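You operate a simulated robot arm through the tools that you are given. There is no shell and no other tool. Be economical: measure what you need, move in short steps, check, and stop when the job is done.

You are at the controls of a simulated two-armed robot. One attempt, no reset.

## Task
Pick up the grey plastic tube with one hand, pass it to the other hand and put it on the cover of the water trough. Fetch the grey tape roll and set it on the end of the steel bench by the winding machine. Take the blue cup on the top of the steel bench and put it away on the top of the winding machine. Take the folded violet cloth on the top of the steel bench and put it away on the top of the wall ledge by the fan. Switch the yellow roller arm on. Fetch the black cable plug and stand it on top of the grey dark mesh screen. Open the felt box lid. Any order will do. Set down upright: blue cup, black cable plug. The yellow roller arm goes clockwise seen from above, to its stop.

The check looks at the end state, three seconds after you hand in, the way a careful person would. Anything else that was tipped, shoved, dropped, spilled or broken makes it a failure. A push-on lid holds only when it is set on centred and level and pressed home; a screw cap is set on level and turned clockwise until tight. Flat cloth is picked up by pressing the open fingertips on it (5 to 10 N) and closing them slowly along it; thin cloth reads only 2 to 8 mm in the jaws.

## Robot
Two 7-joint arms with three-finger grippers on one trunk, on a base that drives. Base frame: it is fixed to the floor where the robot stands at the start and does not move with it; the origin is under the middle of the robot, x ahead of it, y to its left, z up. Readings come in mm, degrees, newtons and seconds.
The left shoulder is at the start at [70, 165, 1188], the right one opposite. With the tool pointing down near the work surface each hand reaches from about 240 to 840 mm from the robot's upright axis, wherever it stands, measured 20 degrees to its own side. Places, roughly: black cable plug (4x4x7 cm) [300, -10400, 700]; blue cup (7x7x7 cm) [800, -10600, 700]; cover of the water trough [700, 2700, 1000]; dark mesh screen [1000, -10500, 750]; end of the steel bench by the winding machine [500, -9200, 700]; felt box lid [500, 1300, 1100]; folded violet cloth (10x7x4 cm) [1000, -10600, 700]; grey plastic tube (6x6x15 cm) [700, 100, 1200]; grey tape roll (7x7x4 cm) [700, -10300, 700]; top of the wall ledge by the fan (15x40 cm) [1980, -10460, 920]; top of the winding machine [500, -8400, 1000]; yellow roller arm [600, -10800, 800]. Payload 3.91 kg a hand.
Tool frame (each hand has its own): the origin (TCP) lies between the finger pads and is the grasp point; the fingertips stand 30 mm ahead of it; z points along the fingers, y is the line along which they close. The gripper opens to 116 mm. The gripper's body begins 73 mm behind the TCP.
Orientation is told as [roll, pitch, yaw] about the base's x, y, z axes, in that order, counted from this pose: with the fingers straight down and closing along the base's y, the tool's x points along the base's -x, its y along +y and its z along -z.

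## Interface
- The arms move only by the tool jog_arm. It takes "left_rows", "right_rows" or both (then of equal length, played together; a hand with none holds still); each is a list of rows, each a list of 7 numbers: the shift along the tool's x, y, z in mm, then the turn, a rotation vector about the tool's x, y, z in degrees, then the opening, from 0 (shut) to 1 (fully open). In form: [[tx, ty, tz, ax, ay, az, gripper], ...]. A call has 1 to 8 rows; each row is the pose to reach, as a shift and turn from the pose commanded when the call began, along the tool's axes at that moment. A row lasts 0.2 s, in which the tool goes at most 50 mm and 8.6 degrees; a call with a longer step from one row to the next is refused whole, and so is a gripper value outside its range. A pose out of reach is approached as far as the arm can. The call stops where the force on the tool passes 40 N (or 10 N more than at its start, if that is more) or the arm is blocked; 0.2 s more then pass. Each finger travels about 153 mm/s and halts on what it meets, pressing with about 36 N; the grip force reading is that of the motor and also rises with nothing between the fingers. The clock runs only during rows and for 0.2 s after the last one: add rows that repeat a pose to give the fingers time. The reply holds the time, the measured pose of the TCP, the force on the tool along the base axes, the opening and the grip force, in the units named above and with some noise, with the torque about the TCP (base axes, N m) and any sound that the robot's microphone picked up, and new pictures: "show" is both (left out), scene, wrist or none (wrist: the cameras of the hands that moved).
- Cameras (640 x 400 px; columns grow to the right, rows downward): "scene" is now at [148.5, -13.6, 1516.1]; the picture's right is [-0.00, -1.00, 0.00], its down [-0.44, 0.00, -0.90] and it looks along [0.90, -0.00, -0.44] (base axes); focal length 280 px, centre (320, 200). "left" rides on the left gripper at [75, 17, -88] in its tool frame; the picture's right is [-0.22, 0.97, 0.00], its down [-0.70, -0.16, -0.70] and it looks along [-0.68, -0.16, 0.71] (tool axes); focal length 247 px, centre (320, 200). "right" rides on the right gripper at [52, 56, -88] in its tool frame; the picture's right is [-0.73, 0.68, 0.00], its down [-0.49, -0.52, -0.70] and it looks along [-0.48, -0.51, 0.71] (tool axes); focal length 247 px, centre (320, 200). There is no depth. A picture from a camera that has moved, and an enlarged one, comes with that camera's place and axes in the base frame and with its lens. The place of the scene camera against the robot may be out by one fixed shift of up to 18 mm in any direction.
- slide_trunk(by): slides the trunk up (or, below 0, down) by that many mm; the arms and the scene camera ride with it, the base frame stays. It gives what a move gives, with no picture.
- base_move(legs): drives the robot by 1 to 6 legs, each [ahead, left, turn to the left] in mm, mm and degrees, along the robot's own axes; the way and the turn of a leg run together, so that a leg with both is an arc; at most 1500 mm and 180 degrees a leg. The arms and the cameras ride along, it lands a little off, and it stops where it bumps. It gives what a move gives, and a new picture of the scene camera.
- aim_head(pan, tilt): turns the head with the scene camera to pan (to the left, within 86 degrees either way) and tilt (down, from -29 to 69), counted from straight ahead of the robot. It gives what a move gives, and a new picture of the scene camera.
- zoom(camera, box): a new picture of the part [left, top, right, bottom] of that camera's present view, enlarged. It takes no simulated time.
- finish_job(): hands the job in; it is judged then, once.

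Work in short steps. Places have to be worked out from the pictures, the camera data and where the tool is seen: move nearer, look again, correct. Check each grasp and each placing, and mend what went wrong. You have 196 turns and 260 pictures in all, those below and enlarged ones among them. Open the grippers and draw the arms clear of the work before you hand the job in, unless the task says otherwise.

The tools are called after ">>>" by a JSON object that holds its "fn" and its "kwargs". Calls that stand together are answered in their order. jog_arm: Moves the arms, as the interface text tells. Its arguments: {"type":"object","properties":{"left_rows":{"type":"array"},"right_rows":{"type":"array"},"show":{"type":"string","enum":["both","scene","wrist","none"]}},"required":[]} The other tools are called the same way: slide_trunk (by) slides the trunk up or down; base_move (legs) drives the base; aim_head (pan, tilt) turns the head that bears the scene camera; zoom (camera, box) takes an enlarged picture of a part of a camera's view; finish_job () hands the job in.

At the start:

```text
clock: 0.0
left_position: [614.8, 304.5, 1323.8]
left_ee_rot: [-0.2, 0.0, 0.1]
left_contact_force: [0.7, 0.0, 0.7]
left_wrist_torque: [0.0, -0.01, 0.01]
left_finger_gap: 115.9
left_grip_force: 0.0
right_position: [408.9, -142.9, 1341.3]
right_ee_rot: [0.0, -0.1, 0.0]
right_contact_force: [-1.3, 0.2, 0.4]
right_wrist_torque: [0.03, 0.0, -0.01]
right_finger_gap: 116.0
right_grip_force: 0.1
trunk travel left (down, up): [-725.0, 115.0]
robot x, y, heading: [-0.5, -2.5, -0.3]
head pan, tilt: [0.0, 26.1]
```

scene: 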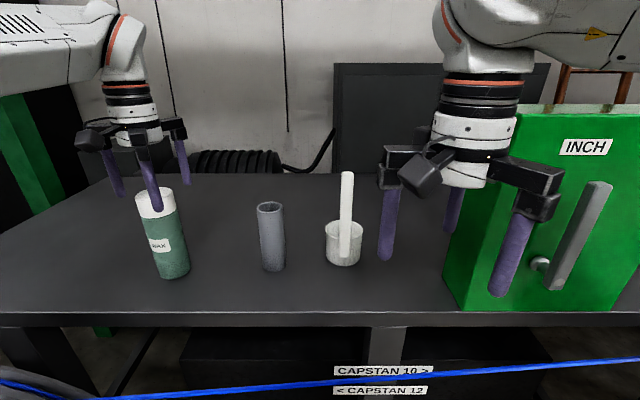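
right: 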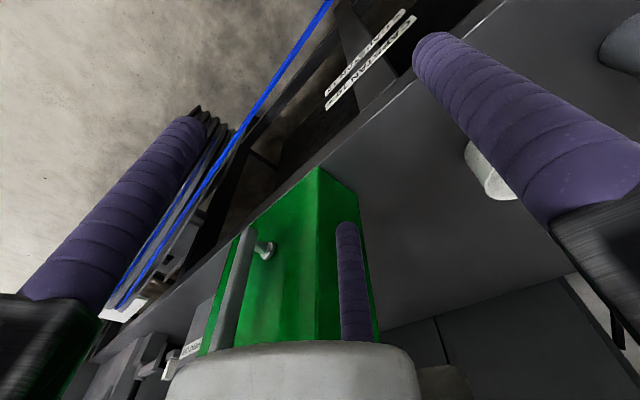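
left: 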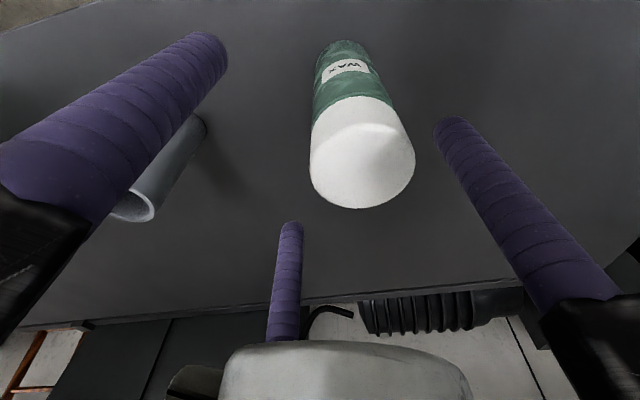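

Tube appears at about [702,108], top at z≈1218. I hover the left hand over it and close the right gripper to see how its fingers move.

>>> {"fn": "jog_arm", "kwargs": {"left_rows": [[-17, -40, 0, 0, 0, 0, 1], [-35, -80, 0, 0, 0, 0, 1], [-52, -120, 0, 0, 0, 0, 1], [-70, -160, 0, 0, 0, 0, 1], [-80, -192, 0, 0, 0, 0, 1], [-80, -192, 0, 0, 0, 0, 1]], "right_rows": [[0, 0, 0, 0, 0, 0, 0.2], [0, 0, 0, 0, 0, 0, 0.2], [0, 0, 0, 0, 0, 0, 0.2], [0, 0, 0, 0, 0, 0, 0.2], [0, 0, 0, 0, 0, 0, 0.2], [0, 0, 0, 0, 0, 0, 0.2]]}}

```text
clock: 1.4
left_position: [696.2, 114.1, 1324.3]
left_ee_rot: [-0.2, 0.0, 0.0]
left_contact_force: [-0.3, -0.1, -0.3]
left_wrist_torque: [-0.02, -0.01, -0.03]
left_finger_gap: 115.7
left_grip_force: 0.0
right_position: [408.8, -141.1, 1341.3]
right_ee_rot: [0.0, -0.1, 0.2]
right_contact_force: [0.3, -0.4, 0.7]
right_wrist_torque: [-0.01, -0.03, -0.03]
right_finger_gap: 23.1
right_grip_force: 0.0
trunk travel left (down, up): [-725.0, 115.0]
robot x, y, heading: [-0.6, 2.7, -0.0]
head pan, tilt: [0.0, 26.1]
camera scene: at [147.7, -12.2, 1516.2], right [0.0, -1.0, 0.0], down [-0.44, 0.0, -0.9], along [0.9, 0.0, -0.44], focal length 280 px, centre (320, 200)
camera right: at [357.4, -85.2, 1429.4], right [0.73, 0.68, 0.0], down [0.49, -0.52, 0.7], along [0.48, -0.51, -0.71], focal length 247 px, centre (320, 200)
camera left: at [620.5, 132.1, 1411.2], right [0.22, 0.97, 0.0], down [0.7, -0.16, 0.7], along [0.68, -0.16, -0.71], focal length 247 px, centre (320, 200)
```

scene: 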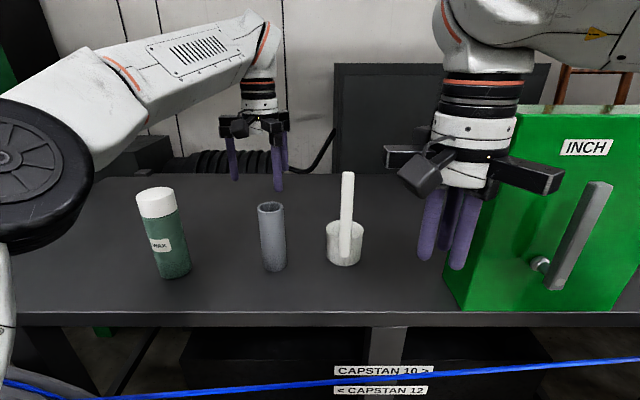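
right: 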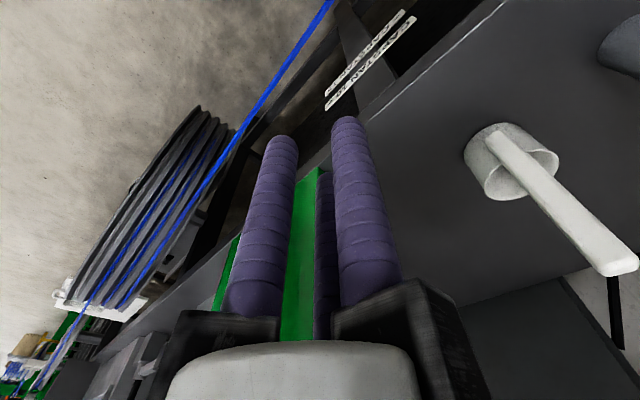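
left: 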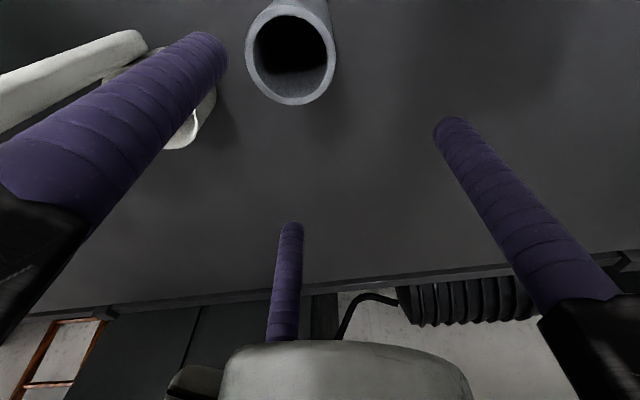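

The fingers close centrically in threes. From both cameras the tube is near [656,104], top ≈1245; I center over it and look again.

>>> {"fn": "jog_arm", "kwargs": {"left_rows": [[38, -10, 10, 0, 0, 0, 1], [38, -10, 30, 0, 0, 0, 1], [38, -10, 30, 0, 0, 0, 1]]}}

```text
clock: 2.2
left_position: [660.2, 102.5, 1292.9]
left_ee_rot: [-0.1, -0.1, 0.1]
left_contact_force: [0.2, 0.2, 0.0]
left_wrist_torque: [-0.01, 0.02, 0.0]
left_finger_gap: 115.9
left_grip_force: 0.0
right_position: [410.2, -142.9, 1340.1]
right_ee_rot: [0.2, -0.1, 0.2]
right_contact_force: [-0.6, -0.7, 0.4]
right_wrist_torque: [0.02, 0.0, -0.01]
right_finger_gap: 23.2
right_grip_force: 0.1
trunk travel left (down, up): [-725.0, 115.0]
robot x, y, heading: [-1.9, -0.5, 0.1]
head pan, tilt: [0.0, 26.1]
camera scene: at [149.0, -14.8, 1516.0], right [0.0, -1.0, 0.0], down [-0.44, 0.0, -0.9], along [0.9, 0.0, -0.44], focal length 280 px, centre (320, 200)
camera left: at [584.8, 119.4, 1380.3], right [0.22, 0.97, 0.0], down [0.7, -0.16, 0.7], along [0.68, -0.16, -0.71], focal length 247 px, centre (320, 200)
```

scene: 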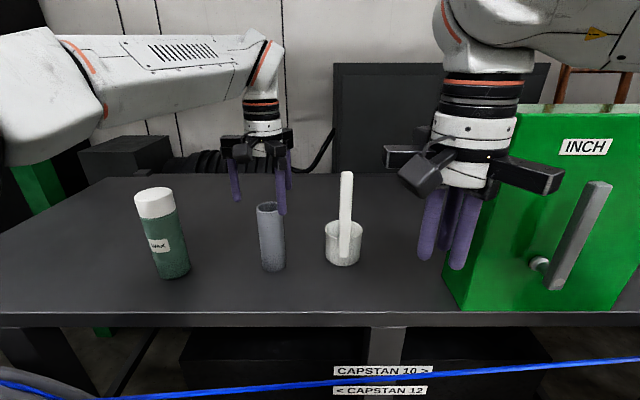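
left: 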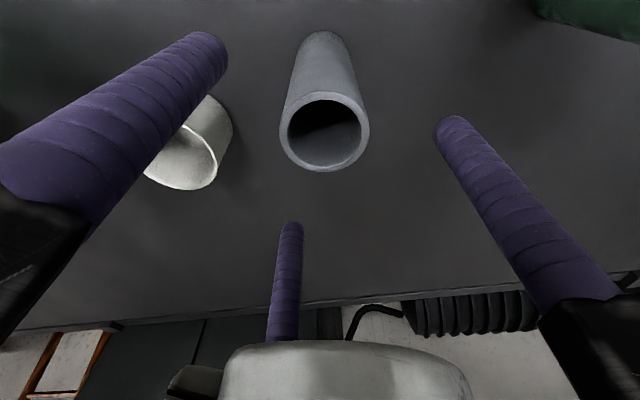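

Rim centre is about [665,102,1230], well centred. Descend to z≈1198 and close.

>>> {"fn": "jog_arm", "kwargs": {"left_rows": [[-4, 0, 40, 0, 0, 0, 1], [-4, 0, 80, 0, 0, 0, 1], [-4, 0, 94, 0, 0, 0, 1], [-4, 0, 94, 0, 0, 0, 1]]}}

>>> {"fn": "jog_arm", "kwargs": {"left_rows": [[0, 0, 0, 0, 0, 0, 0.6], [0, 0, 0, 0, 0, 0, 0.3], [0, 0, 0, 0, 0, 0, 0.1], [0, 0, 0, 0, 0, 0, 0.1]]}}

```text
clock: 3.2
left_position: [664.9, 101.6, 1200.4]
left_ee_rot: [0.0, 0.0, 0.1]
left_contact_force: [0.0, -0.3, -0.3]
left_wrist_torque: [0.03, -0.03, 0.02]
left_finger_gap: 115.9
left_grip_force: 0.0
right_position: [410.2, -142.7, 1341.2]
right_ee_rot: [0.0, -0.1, 0.1]
right_contact_force: [0.7, -0.2, -0.1]
right_wrist_torque: [0.02, -0.02, -0.02]
right_finger_gap: 23.1
right_grip_force: 0.0
trunk travel left (down, up): [-725.0, 115.0]
robot x, y, heading: [-0.7, 0.0, 0.0]
head pan, tilt: [0.0, 26.1]
camera scene: at [148.3, -14.1, 1516.1], right [0.0, -1.0, 0.0], down [-0.44, 0.0, -0.9], along [0.9, 0.0, -0.44], focal length 280 px, centre (320, 200)
camera left: at [588.3, 118.8, 1288.4], right [0.22, 0.97, 0.0], down [0.7, -0.16, 0.7], along [0.68, -0.16, -0.71], focal length 247 px, centre (320, 200)
```

scene: 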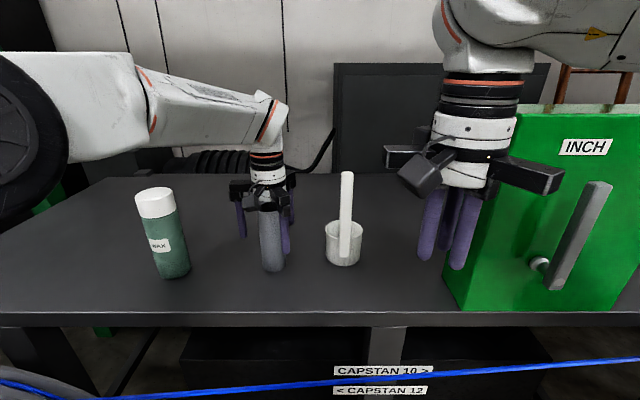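
left: 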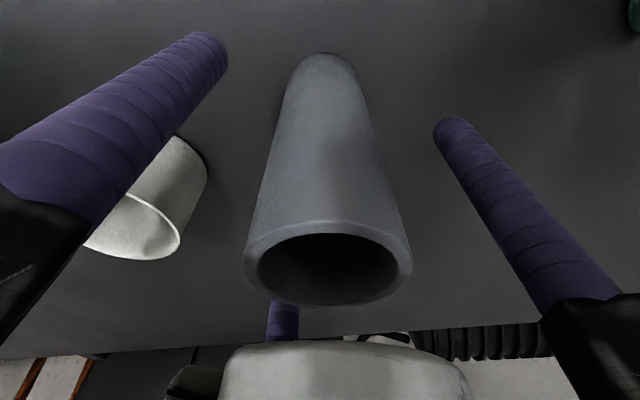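

```text
clock: 4.2
left_position: [663.1, 103.9, 1200.2]
left_ee_rot: [-0.2, 0.0, 0.1]
left_contact_force: [0.7, -0.5, 0.3]
left_wrist_torque: [-0.01, -0.01, 0.01]
left_finger_gap: 50.3
left_grip_force: 35.7
right_position: [410.2, -142.5, 1340.3]
right_ee_rot: [0.0, 0.0, 0.1]
right_contact_force: [-0.2, 0.3, -0.2]
right_wrist_torque: [-0.03, 0.01, -0.03]
right_finger_gap: 23.2
right_grip_force: 0.1
trunk travel left (down, up): [-725.0, 115.0]
robot x, y, heading: [-0.5, -0.1, 0.1]
head pan, tilt: [0.0, 26.1]
camera scene: at [148.5, -13.7, 1516.1], right [0.0, -1.0, 0.0], down [-0.44, 0.0, -0.9], along [0.9, 0.0, -0.44], focal length 280 px, centre (320, 200)
camera left: at [588.5, 119.0, 1288.5], right [0.22, 0.97, 0.0], down [0.7, -0.16, 0.7], along [0.68, -0.16, -0.71], focal length 247 px, centre (320, 200)
```

scene: 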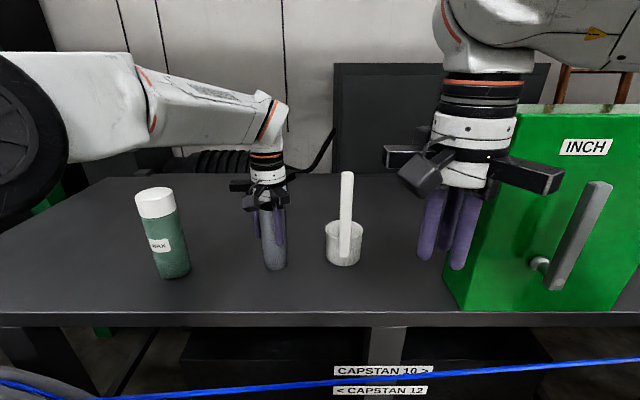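
left: 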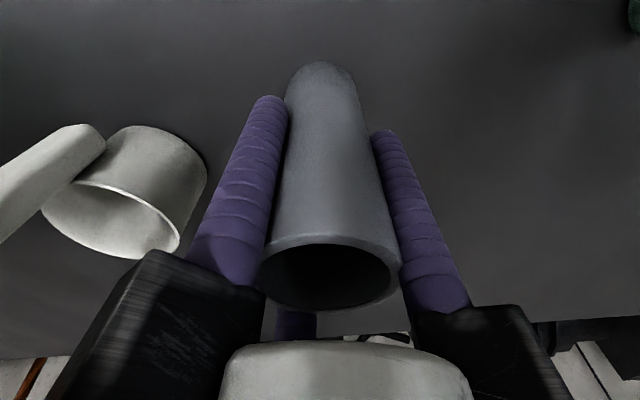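

Gripped (50 mm). Lift and retreat to x≈480 with the left; the fingers are radial, so I'll do a coaxial end-to-end handover. Meanwhile start turning the right hand to point left (+y).

>>> {"fn": "jog_arm", "kwargs": {"left_rows": [[0, 0, -30, 0, 0, 0, 0.1], [0, 0, -75, 0, 0, 0, 0.1], [0, 0, -120, 0, 0, 0, 0.1], [10, 0, -160, 0, 0, 0, 0.1], [55, 0, -170, 0, 0, 0, 0.1], [100, 0, -170, 0, 0, 0, 0.1], [145, 0, -170, 0, 0, 0, 0.1], [184, 0, -170, 0, 0, 0, 0.1]], "right_rows": [[0, 0, 0, -8, 0, 0, 0.2], [0, 0, 0, -16, 0, 0, 0.2], [0, 0, 0, -24, 0, 0, 0.2], [0, 0, 0, -32, 0, 0, 0.2], [0, 0, 0, -40, 0, 0, 0.2], [0, 0, 0, -48, 0, 0, 0.2], [0, 0, 0, -56, 0, 0, 0.2], [0, 0, 0, -60, 0, 0, 0.2]], "show": "scene"}}

```text
clock: 6.0
left_position: [493.1, 107.7, 1383.9]
left_ee_rot: [0.0, 0.1, -0.2]
left_contact_force: [0.4, 0.0, -0.3]
left_wrist_torque: [0.01, -0.05, -0.02]
left_finger_gap: 50.2
left_grip_force: 36.2
left hand out of reach, approached as far as the arm can: row 8
right_position: [408.3, -142.1, 1341.4]
right_ee_rot: [60.2, -0.2, 0.2]
right_contact_force: [0.2, -0.6, 0.2]
right_wrist_torque: [-0.02, -0.04, 0.01]
right_finger_gap: 23.3
right_grip_force: 0.0
trunk travel left (down, up): [-725.0, 115.0]
robot x, y, heading: [-0.9, 3.6, 0.0]
head pan, tilt: [0.0, 26.1]
camera scene: at [146.8, -13.7, 1516.3], right [0.0, -1.0, 0.0], down [-0.44, 0.0, -0.9], along [0.9, 0.0, -0.44], focal length 280 px, centre (320, 200)
```

scene: 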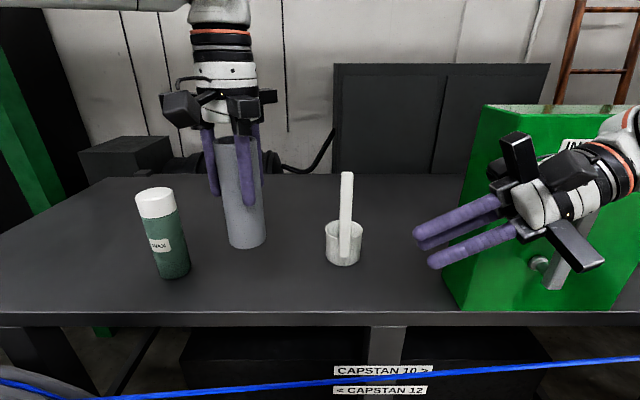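

Left hand is holding the tube; now tilt it to point right (−y), and finish the right hand's turn.

>>> {"fn": "jog_arm", "kwargs": {"left_rows": [[-12, 0, 8, 8, 0, 0, 0.1], [-24, 0, 16, 16, 0, 0, 0.1], [-36, 0, 24, 24, 0, 0, 0.1], [-47, 0, 32, 32, 0, 0, 0.1], [-47, 0, 34, 40, 0, 0, 0.1], [-47, 0, 34, 48, 0, 0, 0.1], [-47, 0, 34, 56, 0, 0, 0.1], [-47, 0, 34, 64, 0, 0, 0.1]], "right_rows": [[0, 0, 0, -8, 0, 0, 0.3], [0, 0, 0, -16, 0, 0, 0.4], [0, 0, 0, -24, 0, 0, 0.6], [0, 0, 0, -30, 0, 0, 0.8], [0, 0, 0, -30, 0, 0, 1], [0, 0, 0, -30, 0, 0, 1], [0, 0, 0, -30, 0, 0, 1], [0, 0, 0, -30, 0, 0, 1]], "show": "scene"}}

```text
clock: 7.8
left_position: [564.7, 140.6, 1339.3]
left_ee_rot: [-64.1, -0.6, -1.2]
left_contact_force: [0.2, -0.4, -1.1]
left_wrist_torque: [-0.06, -0.02, 0.0]
left_finger_gap: 50.3
left_grip_force: 35.6
left hand out of reach, approached as far as the arm can: row 1, 6, 7, 8
right_position: [410.5, -141.8, 1341.9]
right_ee_rot: [90.0, -0.1, 0.3]
right_contact_force: [0.9, 0.0, 0.3]
right_wrist_torque: [-0.05, 0.01, 0.03]
right_finger_gap: 116.0
right_grip_force: 0.0
trunk travel left (down, up): [-725.0, 115.0]
robot x, y, heading: [0.3, -0.1, -0.1]
head pan, tilt: [0.0, 26.1]
camera scene: at [149.6, -11.4, 1516.1], right [0.0, -1.0, 0.0], down [-0.44, 0.0, -0.9], along [0.9, 0.0, -0.44], focal length 280 px, centre (320, 200)
```

scene: 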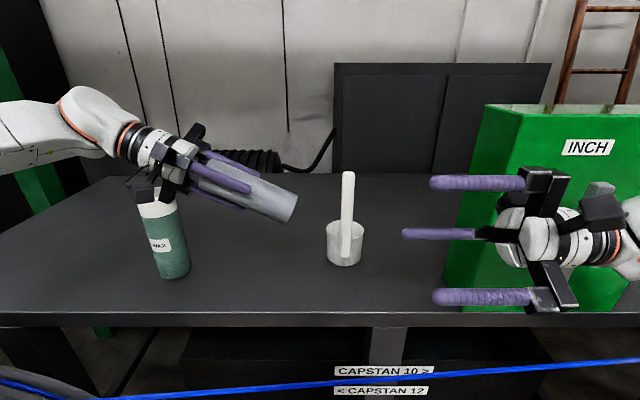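

Left stalls at −64° roll. Try shifting it outward/right and up while continuing the turn.

>>> {"fn": "jog_arm", "kwargs": {"left_rows": [[-20, -31, 18, 0, 0, 0, 0.1], [-40, -62, 36, 0, 0, 0, 0.1], [-40, -62, 36, 7, 0, 0, 0.1], [-40, -62, 36, 14, 0, 0, 0.1], [-40, -62, 36, 21, 0, 0, 0.1], [-40, -62, 36, 26, 0, 0, 0.1], [-40, -62, 36, 26, 0, 0, 0.1]], "show": "scene"}}

```text
clock: 9.4
left_position: [642.6, 112.4, 1352.1]
left_ee_rot: [-90.0, -1.8, -1.5]
left_contact_force: [0.2, -0.3, -1.2]
left_wrist_torque: [0.03, 0.0, -0.02]
left_finger_gap: 50.0
left_grip_force: 35.5
left hand out of reach, approached as far as the arm can: row 1, 2, 3, 4, 5, 6, 7
right_position: [408.3, -143.4, 1342.1]
right_ee_rot: [90.1, -0.1, 0.2]
right_contact_force: [-0.2, -0.1, 0.7]
right_wrist_torque: [-0.03, 0.0, -0.02]
right_finger_gap: 116.1
right_grip_force: 0.0
trunk travel left (down, up): [-725.0, 115.0]
robot x, y, heading: [2.9, -0.0, -0.4]
head pan, tilt: [0.0, 26.1]
camera scene: at [148.1, -14.3, 1516.1], right [0.0, -1.0, 0.0], down [-0.44, 0.0, -0.9], along [0.9, 0.0, -0.44], focal length 280 px, centre (320, 200)
```

scene: 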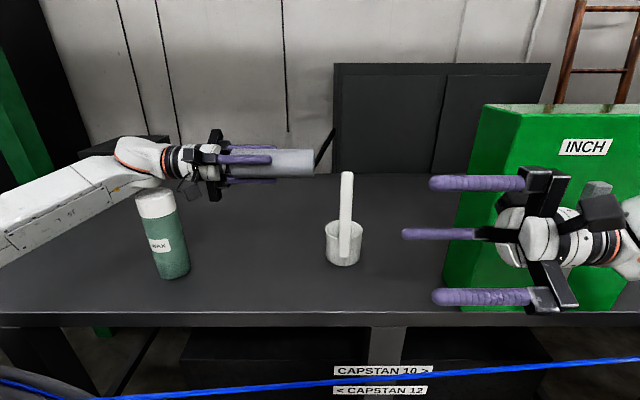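

Both hands are horizontal, but the stick in the cup (top ~1317) would be in the way of the right hand. I'll back the whole robot off by 300 mm first.

>>> {"fn": "base_move", "kwargs": {"legs": [[-300, 0, 0]]}}

```text
clock: 11.5
left_position: [336.4, 115.4, 1350.9]
left_ee_rot: [-90.0, -1.7, -1.1]
left_contact_force: [-0.3, 0.0, -1.2]
left_wrist_torque: [-0.01, -0.01, 0.05]
left_finger_gap: 50.0
left_grip_force: 36.1
right_position: [104.3, -140.7, 1342.2]
right_ee_rot: [90.0, -0.1, 0.7]
right_contact_force: [-0.3, -0.6, -0.1]
right_wrist_torque: [0.01, 0.01, -0.03]
right_finger_gap: 115.9
right_grip_force: 0.2
trunk travel left (down, up): [-725.0, 115.0]
robot x, y, heading: [-308.7, -2.5, 0.2]
head pan, tilt: [0.0, 26.1]
camera scene: at [-156.6, -13.7, 1516.0], right [0.01, -1.0, 0.0], down [-0.44, 0.0, -0.9], along [0.9, 0.01, -0.44], focal length 280 px, centre (320, 200)
```

scene: 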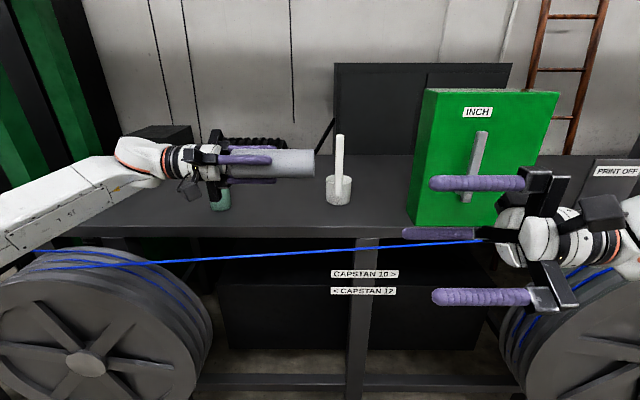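

Clear of the bench. Move the right hand to stand off coaxially with the tube's free end.

>>> {"fn": "jog_arm", "kwargs": {"right_rows": [[-45, 2, 0, 0, 0, 0, 1], [-90, 4, 0, 0, 0, 0, 1], [-135, 6, 10, 0, 0, 0, 1], [-180, 8, 30, 0, 0, 0, 1], [-225, 9, 45, 0, 0, 0, 1], [-232, 9, 55, 0, 0, 0, 1], [-232, 9, 55, 0, 0, 0, 1]]}}

```text
clock: 13.1
left_position: [336.3, 116.4, 1351.2]
left_ee_rot: [-90.0, -1.8, -1.1]
left_contact_force: [0.1, -0.9, -0.2]
left_wrist_torque: [0.01, 0.01, -0.04]
left_finger_gap: 50.1
left_grip_force: 36.3
right_position: [338.6, -83.0, 1350.2]
right_ee_rot: [90.1, -0.1, 0.6]
right_contact_force: [0.0, 0.1, 0.4]
right_wrist_torque: [-0.02, -0.02, -0.01]
right_finger_gap: 115.8
right_grip_force: 0.1
trunk travel left (down, up): [-725.0, 115.0]
robot x, y, heading: [-302.4, -0.6, 0.4]
head pan, tilt: [0.0, 26.1]
camera scene: at [-156.9, -13.8, 1516.1], right [0.01, -1.0, 0.0], down [-0.44, 0.0, -0.9], along [0.9, 0.01, -0.44], focal length 280 px, centre (320, 200)
camera right: at [288.4, -171.5, 1407.0], right [0.73, 0.01, 0.68], down [0.49, -0.69, -0.52], along [0.47, 0.72, -0.51], focal length 247 px, centre (320, 200)
```

scene: 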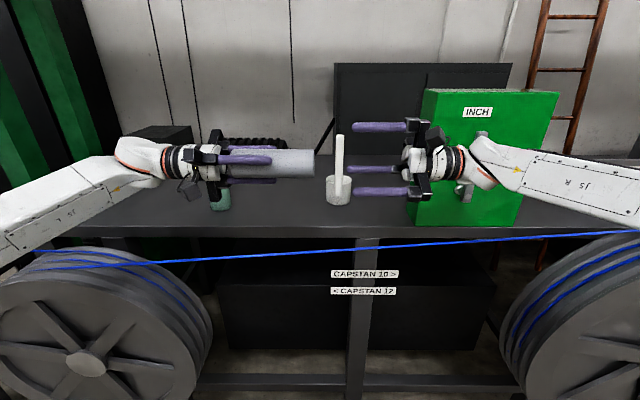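
right: 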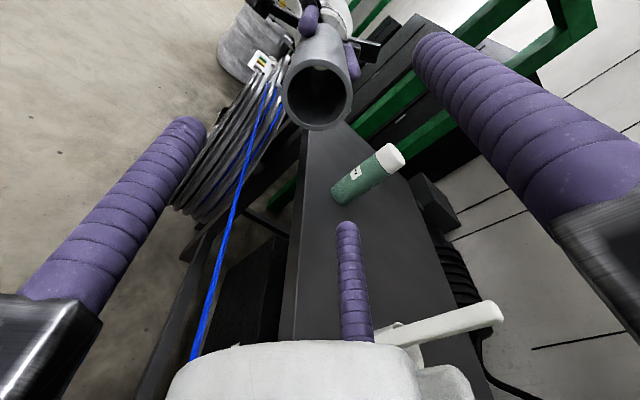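

Tube end estimated at [330,−8,1358]; adjust a few mm and slide the right fingers around it.

>>> {"fn": "jog_arm", "kwargs": {"right_rows": [[6, 6, 40, 0, 0, 0, 1], [6, 6, 75, 0, 0, 0, 1], [6, 6, 98, 0, 0, 0, 1], [6, 6, 98, 0, 0, 0, 1]]}}

```text
clock: 14.1
left_position: [335.3, 115.7, 1352.2]
left_ee_rot: [-90.0, -1.8, -1.2]
left_contact_force: [0.0, -0.4, -1.1]
left_wrist_torque: [0.05, -0.01, 0.03]
left_finger_gap: 50.4
left_grip_force: 36.3
right_position: [330.2, 12.1, 1358.7]
right_ee_rot: [90.1, -0.2, 0.5]
right_contact_force: [0.7, 0.4, 0.5]
right_wrist_torque: [0.02, -0.03, 0.0]
right_finger_gap: 115.7
right_grip_force: 0.0
trunk travel left (down, up): [-725.0, 115.0]
robot x, y, heading: [-306.0, -2.6, 0.4]
head pan, tilt: [0.0, 26.1]
camera scene: at [-157.5, -14.0, 1516.1], right [0.01, -1.0, 0.0], down [-0.44, 0.0, -0.9], along [0.9, 0.01, -0.44], focal length 280 px, centre (320, 200)
camera right: at [279.7, -76.5, 1414.4], right [0.73, 0.01, 0.68], down [0.49, -0.69, -0.52], along [0.47, 0.72, -0.51], focal length 247 px, centre (320, 200)
```

scene: 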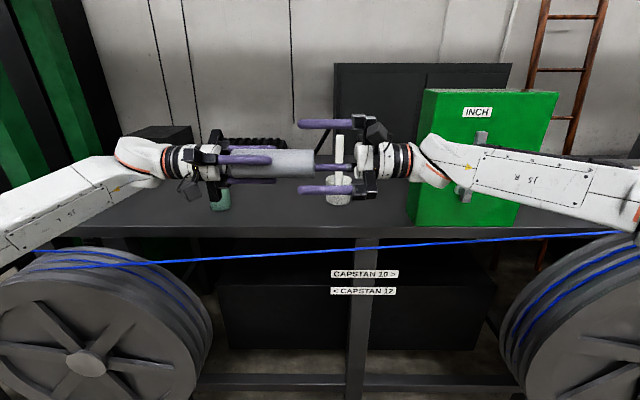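
right: 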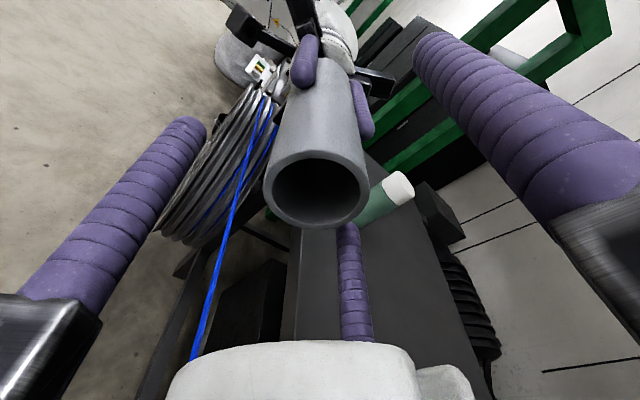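

The tube end is a bit further left (y≈12). Advance 25 mm more, correct slightly, then close.

>>> {"fn": "jog_arm", "kwargs": {"right_rows": [[-3, -5, 12, 0, 0, 0, 1], [-3, -5, 25, 0, 0, 0, 0.8], [-3, -5, 25, 0, 0, 0, 0.5], [-3, -5, 25, 0, 0, 0, 0.3], [-3, -5, 25, 0, 0, 0, 0.1], [-3, -5, 25, 0, 0, 0, 0.1]]}}

```text
clock: 15.5
left_position: [335.4, 115.3, 1351.5]
left_ee_rot: [-90.1, -1.8, -1.2]
left_contact_force: [-10.4, -1.1, 8.8]
left_wrist_torque: [-0.54, -0.11, 0.04]
left_finger_gap: 50.3
left_grip_force: 36.2
right_position: [334.5, 36.7, 1350.4]
right_ee_rot: [90.1, 0.0, 0.4]
right_contact_force: [11.2, 1.6, -9.0]
right_wrist_torque: [-0.2, 0.16, -0.91]
right_finger_gap: 50.3
right_grip_force: 36.2
trunk travel left (down, up): [-725.0, 115.0]
robot x, y, heading: [-303.7, 4.4, 0.4]
head pan, tilt: [0.0, 26.1]
camera scene: at [-157.1, -13.9, 1516.1], right [0.01, -1.0, 0.0], down [-0.44, 0.0, -0.9], along [0.9, 0.01, -0.44], focal length 280 px, centre (320, 200)
camera right: at [284.1, -51.5, 1407.4], right [0.73, 0.01, 0.68], down [0.49, -0.7, -0.52], along [0.47, 0.72, -0.51], focal length 247 px, centre (320, 200)
```

scene: 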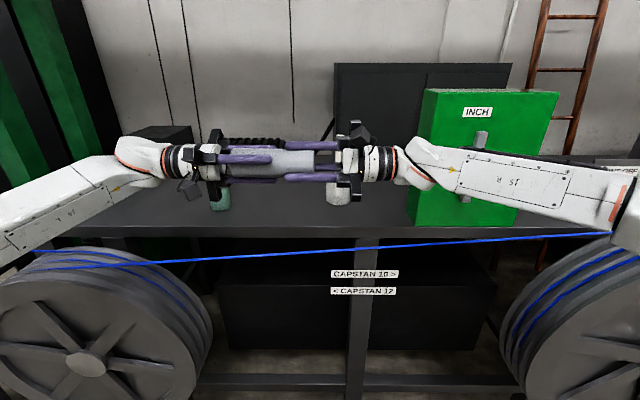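
right: 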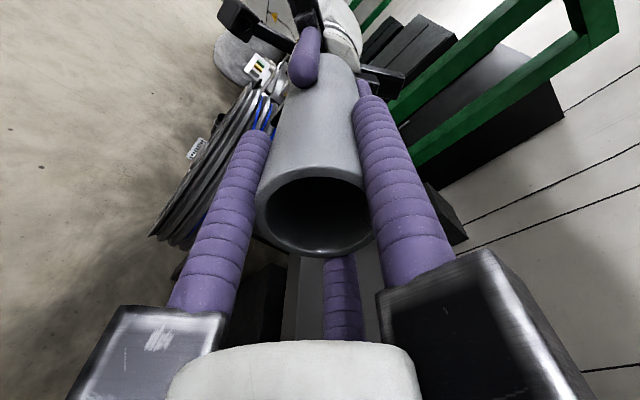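

Both hold it. Open the left and withdraw it along its axis.

>>> {"fn": "jog_arm", "kwargs": {"left_rows": [[0, 0, 0, 0, 0, 0, 0.5], [0, 0, 0, 0, 0, 0, 0.8], [0, 0, -20, 0, 0, 0, 1], [0, 0, -60, 0, 0, 0, 1], [0, 0, -100, 0, 0, 0, 1], [0, 0, -130, 0, 0, 0, 1]], "show": "scene"}}

```text
clock: 16.9
left_position: [335.5, 247.3, 1348.9]
left_ee_rot: [-90.1, -1.7, -1.2]
left_contact_force: [-0.2, -0.9, 0.3]
left_wrist_torque: [-0.03, 0.01, 0.02]
left_finger_gap: 116.0
left_grip_force: 0.1
right_position: [334.4, 38.3, 1352.7]
right_ee_rot: [90.1, -0.1, 0.5]
right_contact_force: [-0.4, -1.0, -0.3]
right_wrist_torque: [-0.01, -0.01, -0.03]
right_finger_gap: 50.5
right_grip_force: 36.4
trunk travel left (down, up): [-725.0, 115.0]
robot x, y, heading: [-305.0, 2.9, 0.1]
head pan, tilt: [0.0, 26.1]
camera scene: at [-157.2, -12.9, 1516.1], right [0.01, -1.0, 0.0], down [-0.44, 0.0, -0.9], along [0.9, 0.01, -0.44], focal length 280 px, centre (320, 200)
```

scene: 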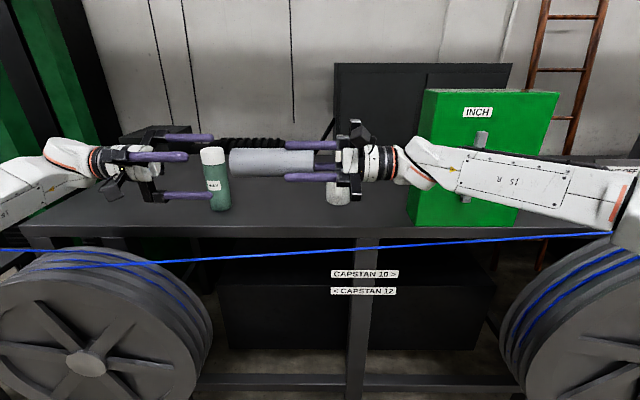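

Handover done. Rotate both hands back to pointing down while separating them.

>>> {"fn": "jog_arm", "kwargs": {"left_rows": [[0, 0, -15, -8, 0, 0, 1], [0, 0, -30, -16, 0, 0, 1], [0, 0, -45, -24, 0, 0, 1], [0, 0, -60, -32, 0, 0, 1], [0, 0, -75, -40, 0, 0, 1], [0, 0, -75, -48, 0, 0, 1], [0, 0, -75, -56, 0, 0, 1], [0, 0, -75, -64, 0, 0, 1]], "right_rows": [[0, 0, -15, 8, 0, 0, 0.1], [0, 0, -30, 16, 0, 0, 0.1], [0, 0, -45, 24, 0, 0, 0.1], [0, 0, -60, 32, 0, 0, 0.1], [0, 0, -75, 40, 0, 0, 0.1], [0, 0, -90, 48, 0, 0, 0.1], [0, 0, -105, 56, 0, 0, 0.1], [0, 0, -120, 64, 0, 0, 0.1]], "show": "none"}}

>>> {"fn": "jog_arm", "kwargs": {"left_rows": [[0, 0, 0, -8, 0, 0, 1], [0, 0, 0, -16, 0, 0, 1], [0, 0, 0, -24, 0, 0, 1], [0, 0, 0, -26, 0, 0, 1]], "right_rows": [[0, 0, 0, 8, 0, 0, 0.1], [0, 0, 0, 16, 0, 0, 0.1], [0, 0, 0, 24, 0, 0, 0.1], [0, 0, 0, 26, 0, 0, 0.1]], "show": "scene"}}

>>> {"fn": "aim_head", "kwargs": {"pan": 60, "tilt": 20}}

```text
clock: 18.7
left_position: [338.7, 320.9, 1351.4]
left_ee_rot: [-25.9, -1.8, -1.1]
left_contact_force: [0.2, -0.4, -0.4]
left_wrist_torque: [0.0, -0.01, 0.01]
left_finger_gap: 115.8
left_grip_force: 0.0
right_position: [333.6, -79.6, 1352.2]
right_ee_rot: [25.8, -0.1, 0.5]
right_contact_force: [-0.2, -1.1, -2.4]
right_wrist_torque: [0.04, -0.03, 0.01]
right_finger_gap: 50.3
right_grip_force: 35.8
trunk travel left (down, up): [-725.0, 115.0]
robot x, y, heading: [-305.0, 2.4, 0.5]
head pan, tilt: [0.0, 26.1]
```

```text
clock: 19.7
left_position: [338.7, 321.1, 1349.5]
left_ee_rot: [0.0, -1.7, -1.1]
left_contact_force: [-0.4, -0.3, 0.8]
left_wrist_torque: [-0.01, 0.01, -0.04]
left_finger_gap: 116.0
left_grip_force: 0.1
right_position: [334.6, -79.4, 1351.6]
right_ee_rot: [0.0, -0.1, 0.5]
right_contact_force: [0.4, -0.5, -0.7]
right_wrist_torque: [0.01, 0.0, 0.04]
right_finger_gap: 50.3
right_grip_force: 36.0
trunk travel left (down, up): [-725.0, 115.0]
robot x, y, heading: [-306.2, -0.3, 0.6]
head pan, tilt: [0.0, 26.1]
camera scene: at [-157.1, -13.3, 1516.1], right [0.01, -1.0, 0.0], down [-0.44, 0.0, -0.9], along [0.9, 0.01, -0.44], focal length 280 px, centre (320, 200)
```

scene: 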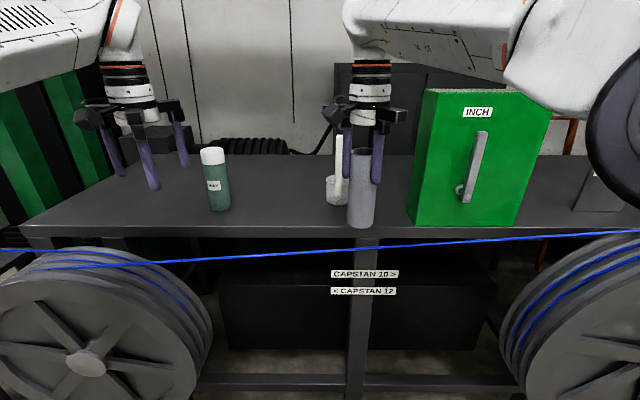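

```text
clock: 21.0
left_position: [339.9, 321.5, 1350.5]
left_ee_rot: [-0.1, -1.7, -1.1]
left_contact_force: [0.1, -0.1, -0.2]
left_wrist_torque: [-0.01, -0.01, 0.01]
left_finger_gap: 116.3
left_grip_force: 0.1
right_position: [335.7, -80.1, 1351.5]
right_ee_rot: [0.2, -0.1, 0.6]
right_contact_force: [-0.6, -0.7, -1.5]
right_wrist_torque: [-0.03, 0.0, -0.02]
right_finger_gap: 50.2
right_grip_force: 36.1
trunk travel left (down, up): [-725.0, 115.0]
robot x, y, heading: [-307.7, 0.5, 0.3]
head pan, tilt: [60.0, 20.0]
camera scene: at [-202.8, 66.6, 1525.9], right [0.87, -0.49, 0.0], down [-0.17, -0.3, -0.94], along [0.46, 0.82, -0.34], focal length 280 px, centre (320, 200)
```

scene: 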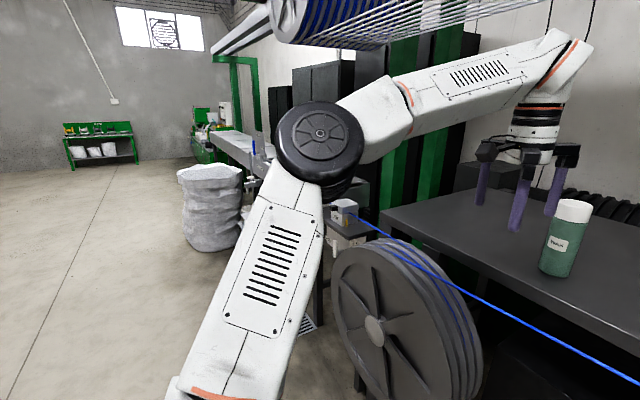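

Drive left 1300 mm to look at the felt box and the water trough.

>>> {"fn": "base_move", "kwargs": {"legs": [[0, 1300, 0]]}}

>>> {"fn": "aim_head", "kwargs": {"pan": 0, "tilt": 26}}

```text
clock: 27.6
left_position: [313.7, 1650.2, 1350.1]
left_ee_rot: [0.0, -1.7, -0.2]
left_contact_force: [-0.5, 0.2, -0.5]
left_wrist_torque: [-0.02, 0.01, -0.03]
left_finger_gap: 116.0
left_grip_force: 0.1
right_position: [316.4, 1251.6, 1352.4]
right_ee_rot: [0.1, -0.2, 1.4]
right_contact_force: [0.4, -0.3, -0.8]
right_wrist_torque: [-0.01, 0.03, -0.03]
right_finger_gap: 50.2
right_grip_force: 36.5
trunk travel left (down, up): [-725.0, 115.0]
robot x, y, heading: [-330.3, 1320.0, 1.2]
head pan, tilt: [60.0, 20.0]
camera scene: at [-224.9, 1388.3, 1526.0], right [0.88, -0.48, 0.0], down [-0.16, -0.3, -0.94], along [0.45, 0.82, -0.34], focal length 280 px, centre (320, 200)
```

scene: 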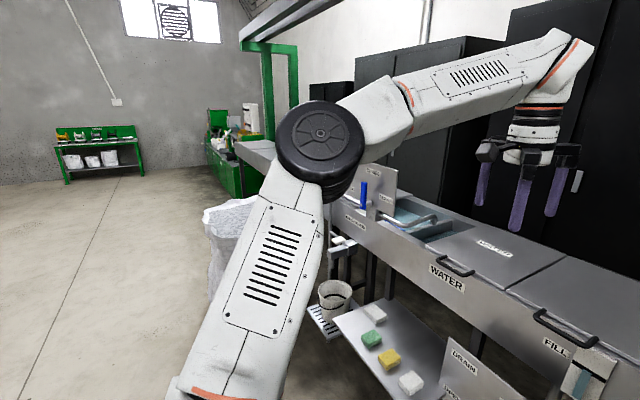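

```text
clock: 28.9
left_position: [313.3, 1650.8, 1350.9]
left_ee_rot: [0.0, -1.7, -0.2]
left_contact_force: [-0.1, -0.3, 1.8]
left_wrist_torque: [-0.01, 0.0, 0.0]
left_finger_gap: 115.8
left_grip_force: 0.1
right_position: [315.0, 1250.4, 1351.8]
right_ee_rot: [0.0, -0.1, 1.5]
right_contact_force: [-0.5, -0.2, -1.4]
right_wrist_torque: [0.0, -0.02, 0.02]
right_finger_gap: 50.0
right_grip_force: 35.5
trunk travel left (down, up): [-725.0, 115.0]
robot x, y, heading: [-326.2, 1315.2, 1.3]
head pan, tilt: [0.0, 26.0]
camera scene: at [-177.7, 1309.3, 1516.2], right [0.02, -1.0, 0.0], down [-0.44, -0.01, -0.9], along [0.9, 0.02, -0.44], focal length 280 px, centre (320, 200)
```

scene: 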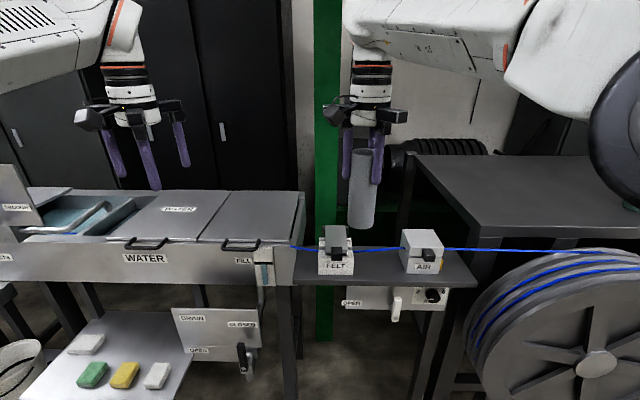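

I see the trough with two covers and the felt box ahead. The stated trough cover is further left (y≈2700); drive another 800 mm left and look.

>>> {"fn": "base_move", "kwargs": {"legs": [[0, 800, 0]]}}

```text
clock: 33.2
left_position: [311.6, 2446.4, 1352.0]
left_ee_rot: [0.0, -1.6, -1.5]
left_contact_force: [-0.6, 0.1, 0.1]
left_wrist_torque: [0.0, 0.02, 0.0]
left_finger_gap: 116.2
left_grip_force: 0.0
right_position: [302.2, 2045.6, 1352.4]
right_ee_rot: [0.0, -0.1, 0.3]
right_contact_force: [-0.5, 0.2, 0.2]
right_wrist_torque: [0.01, -0.01, 0.02]
right_finger_gap: 50.1
right_grip_force: 35.9
trunk travel left (down, up): [-725.0, 115.0]
robot x, y, heading: [-338.3, 2127.7, 0.3]
head pan, tilt: [0.0, 26.0]
camera scene: at [-187.9, 2115.5, 1516.2], right [0.0, -1.0, 0.0], down [-0.44, 0.0, -0.9], along [0.9, 0.0, -0.44], focal length 280 px, centre (320, 200)
```

scene: 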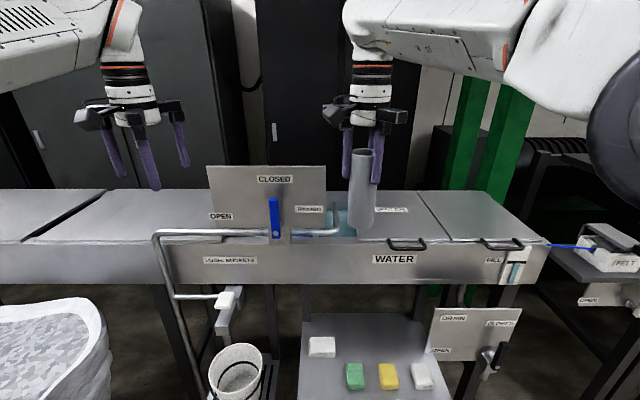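

Zoom on the left cover section to judge its surface.

>>> {"fn": "zoom", "kwargs": {"camera": "scene", "box": [0, 150, 320, 350]}}

>>> {"fn": "aim_head", "kwargs": {"pan": 45, "tilt": 30}}

```text
2.00 times, centred on (160, 250) of scene
camera zoom: at [-187.9, 2115.5, 1516.2], right [0.0, -1.0, 0.0], down [-0.44, 0.0, -0.9], along [0.9, 0.0, -0.44], focal length 559 px, centre (640, 100)
```

zoom: 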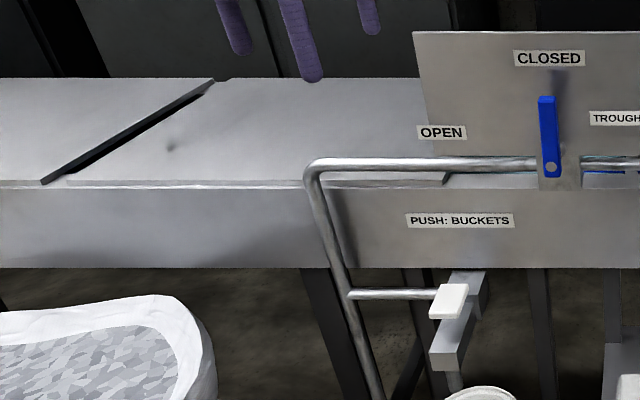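

```text
clock: 34.4
left_position: [309.8, 2446.5, 1351.0]
left_ee_rot: [0.0, -1.7, -1.5]
left_contact_force: [0.0, -0.3, -0.9]
left_wrist_torque: [0.03, 0.0, 0.0]
left_finger_gap: 116.0
left_grip_force: 0.2
right_position: [304.0, 2047.0, 1351.2]
right_ee_rot: [0.0, -0.1, 0.3]
right_contact_force: [-0.4, 0.4, -0.7]
right_wrist_torque: [0.01, 0.02, -0.02]
right_finger_gap: 49.9
right_grip_force: 36.4
trunk travel left (down, up): [-725.0, 115.0]
robot x, y, heading: [-337.7, 2130.7, 0.1]
head pan, tilt: [45.0, 30.0]
camera scene: at [-215.8, 2179.8, 1509.9], right [0.71, -0.71, 0.0], down [-0.35, -0.35, -0.87], along [0.61, 0.61, -0.5], focal length 280 px, centre (320, 200)
```

scene: 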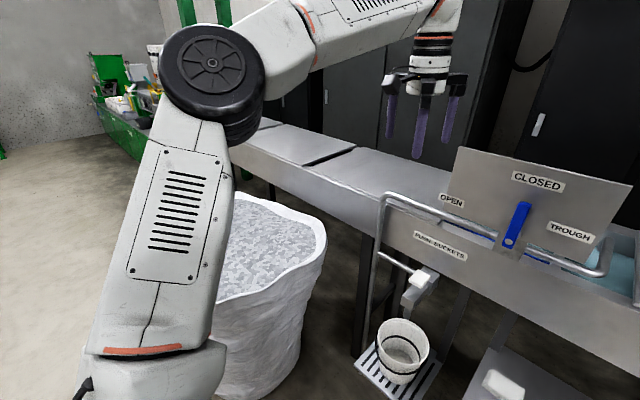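

The left cover section spans roughly x 545–970, y 2450–3050, z≈1000. I'll approach with a left-turned heading to stay clear of the bucket bracket and sack.

>>> {"fn": "base_move", "kwargs": {"legs": [[0, 170, 0], [0, 0, 42], [0, 0, 0]]}}

>>> {"fn": "aim_head", "kwargs": {"pan": 0, "tilt": 40}}

```text
clock: 38.0
left_position: [-65.6, 2962.1, 1350.6]
left_ee_rot: [0.1, -1.7, 40.4]
left_contact_force: [0.8, -0.4, 0.4]
left_wrist_torque: [0.0, 0.01, -0.01]
left_finger_gap: 115.9
left_grip_force: 0.0
right_position: [196.4, 2658.1, 1351.7]
right_ee_rot: [0.0, -0.2, 42.0]
right_contact_force: [0.0, -0.5, -0.5]
right_wrist_torque: [-0.02, -0.01, 0.0]
right_finger_gap: 50.2
right_grip_force: 35.6
trunk travel left (down, up): [-725.0, 115.0]
robot x, y, heading: [-336.2, 2293.2, 41.9]
head pan, tilt: [45.0, 30.0]
camera scene: at [-287.4, 2403.7, 1509.9], right [1.0, -0.06, 0.0], down [-0.03, -0.5, -0.87], along [0.05, 0.86, -0.5], focal length 280 px, centre (320, 200)
```

scene: 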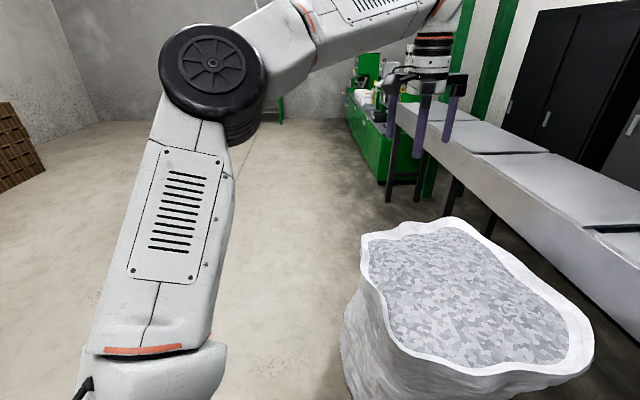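

```text
clock: 39.2
left_position: [-65.1, 2960.8, 1349.6]
left_ee_rot: [-0.1, -1.7, 40.2]
left_contact_force: [0.0, 0.1, -0.4]
left_wrist_torque: [0.04, 0.02, -0.02]
left_finger_gap: 116.0
left_grip_force: 0.0
right_position: [196.8, 2658.5, 1352.4]
right_ee_rot: [0.0, -0.1, 42.0]
right_contact_force: [0.4, 0.6, -0.4]
right_wrist_torque: [0.02, 0.0, 0.03]
right_finger_gap: 50.0
right_grip_force: 36.3
trunk travel left (down, up): [-725.0, 115.0]
robot x, y, heading: [-337.2, 2292.3, 41.8]
head pan, tilt: [0.0, 40.0]
camera scene: at [-229.1, 2370.2, 1494.5], right [0.67, -0.74, 0.0], down [-0.48, -0.43, -0.77], along [0.57, 0.51, -0.64], focal length 280 px, centre (320, 200)
```

scene: 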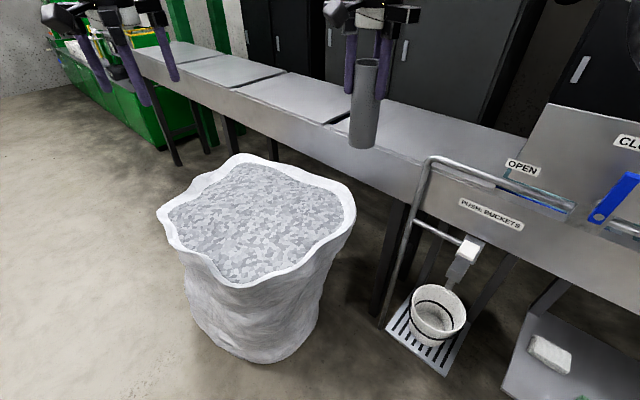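

Sack and bucket located; a 240 mm advance along this heading keeps ~400 mm from both. Do that.

>>> {"fn": "base_move", "kwargs": {"legs": [[240, -20, 0]]}}

```text
clock: 41.0
left_position: [127.4, 3107.0, 1351.6]
left_ee_rot: [0.0, -1.8, 40.3]
left_contact_force: [-0.7, 0.6, 0.3]
left_wrist_torque: [0.03, -0.01, 0.02]
left_finger_gap: 116.0
left_grip_force: 0.0
right_position: [389.5, 2804.8, 1353.4]
right_ee_rot: [0.1, -0.2, 42.1]
right_contact_force: [0.3, 0.1, -0.2]
right_wrist_torque: [0.0, -0.02, -0.03]
right_finger_gap: 50.3
right_grip_force: 35.5
trunk travel left (down, up): [-725.0, 115.0]
robot x, y, heading: [-140.8, 2441.9, 42.2]
head pan, tilt: [0.0, 40.0]
camera scene: at [-36.2, 2516.3, 1494.7], right [0.67, -0.74, 0.0], down [-0.48, -0.43, -0.77], along [0.57, 0.51, -0.64], focal length 280 px, centre (320, 200)
```

scene: 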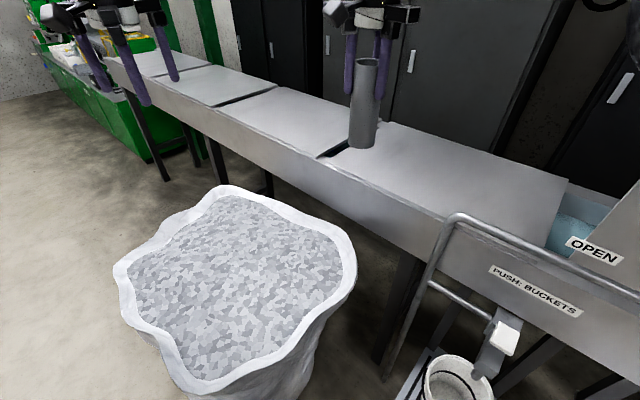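

Move the right hand over the near cover at about [630,2690].

>>> {"fn": "jog_arm", "kwargs": {"right_rows": [[-20, -42, 0, 0, 0, 0, 0.1], [-40, -84, 0, 0, 0, 0, 0.1], [-60, -126, 0, 0, 0, 0, 0.1], [-80, -168, 0, 0, 0, 0, 0.1], [-100, -210, 0, 0, 0, 0, 0.1], [-102, -247, 20, 0, 0, 0, 0.1], [-102, -247, 65, 0, 0, 0, 0.1], [-102, -247, 110, 0, 0, 0, 0.1]]}}

```text
clock: 42.8
left_position: [128.4, 3109.8, 1349.7]
left_ee_rot: [-0.1, -1.7, 40.3]
left_contact_force: [0.8, 0.5, -1.3]
left_wrist_torque: [-0.01, 0.03, 0.01]
left_finger_gap: 116.3
left_grip_force: 0.2
right_position: [630.9, 2690.8, 1240.4]
right_ee_rot: [0.1, -0.1, 42.1]
right_contact_force: [0.2, 1.1, -0.1]
right_wrist_torque: [-0.01, 0.01, -0.01]
right_finger_gap: 50.2
right_grip_force: 36.0
right hand out of reach, approached as far as the arm can: row 5, 6
trunk travel left (down, up): [-725.0, 115.0]
robot x, y, heading: [-143.5, 2441.8, 42.2]
head pan, tilt: [0.0, 40.0]
camera scene: at [-34.2, 2518.2, 1494.4], right [0.67, -0.74, 0.0], down [-0.48, -0.43, -0.77], along [0.57, 0.51, -0.64], focal length 280 px, centre (320, 200)
camera right: at [555.4, 2696.8, 1328.7], right [0.09, 1.0, 0.0], down [0.71, -0.06, 0.7], along [0.7, -0.06, -0.71], focal length 247 px, centre (320, 200)
```

scene: 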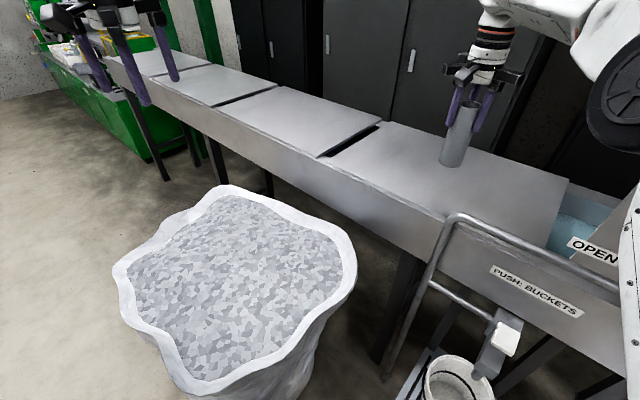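
right: 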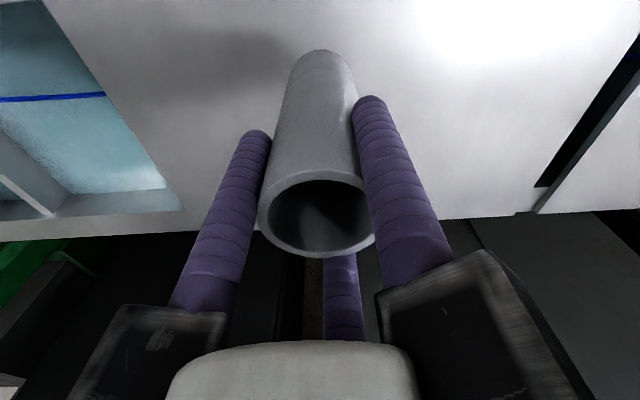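

Over the cover. Lower in small steps to feel contact.

>>> {"fn": "jog_arm", "kwargs": {"right_rows": [[0, 0, 40, 0, 0, 0, 0.1], [0, 0, 80, 0, 0, 0, 0.1], [0, 0, 100, 0, 0, 0, 0.1], [0, 0, 112, 0, 0, 0, 0.1], [0, 0, 118, 0, 0, 0, 0.1], [0, 0, 122, 0, 0, 0, 0.1], [0, 0, 126, 0, 0, 0, 0.1]]}}

```text
clock: 44.4
left_position: [123.7, 3105.9, 1352.0]
left_ee_rot: [0.0, -2.0, 40.3]
left_contact_force: [0.1, 0.0, 0.7]
left_wrist_torque: [0.03, 0.0, -0.03]
left_finger_gap: 115.9
left_grip_force: 0.1
right_position: [627.1, 2687.9, 1120.0]
right_ee_rot: [0.0, -0.4, 42.0]
right_contact_force: [-2.3, -2.7, 30.4]
right_wrist_torque: [-0.61, 0.62, 0.12]
right_finger_gap: 50.6
right_grip_force: 36.4
trunk travel left (down, up): [-725.0, 115.0]
robot x, y, heading: [-139.3, 2437.9, 41.8]
head pan, tilt: [0.0, 40.0]
camera scene: at [-40.1, 2515.2, 1495.0], right [0.67, -0.74, 0.0], down [-0.48, -0.43, -0.77], along [0.57, 0.51, -0.64], focal length 280 px, centre (320, 200)
camera right: at [551.3, 2694.2, 1207.9], right [0.09, 1.0, 0.0], down [0.71, -0.07, 0.7], along [0.7, -0.06, -0.71], focal length 247 px, centre (320, 200)
```

scene: 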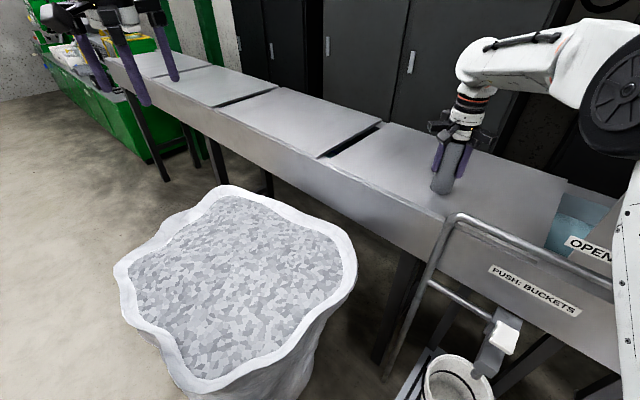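
right: 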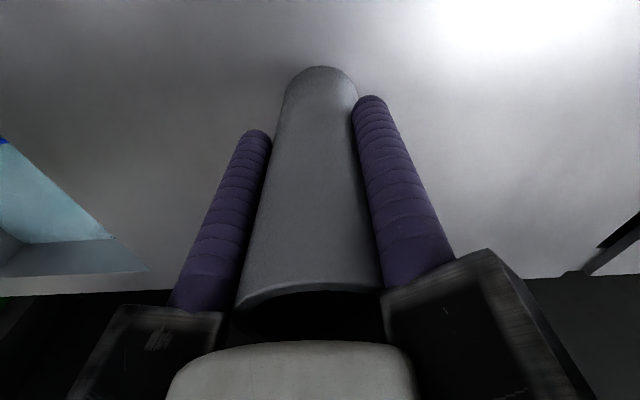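

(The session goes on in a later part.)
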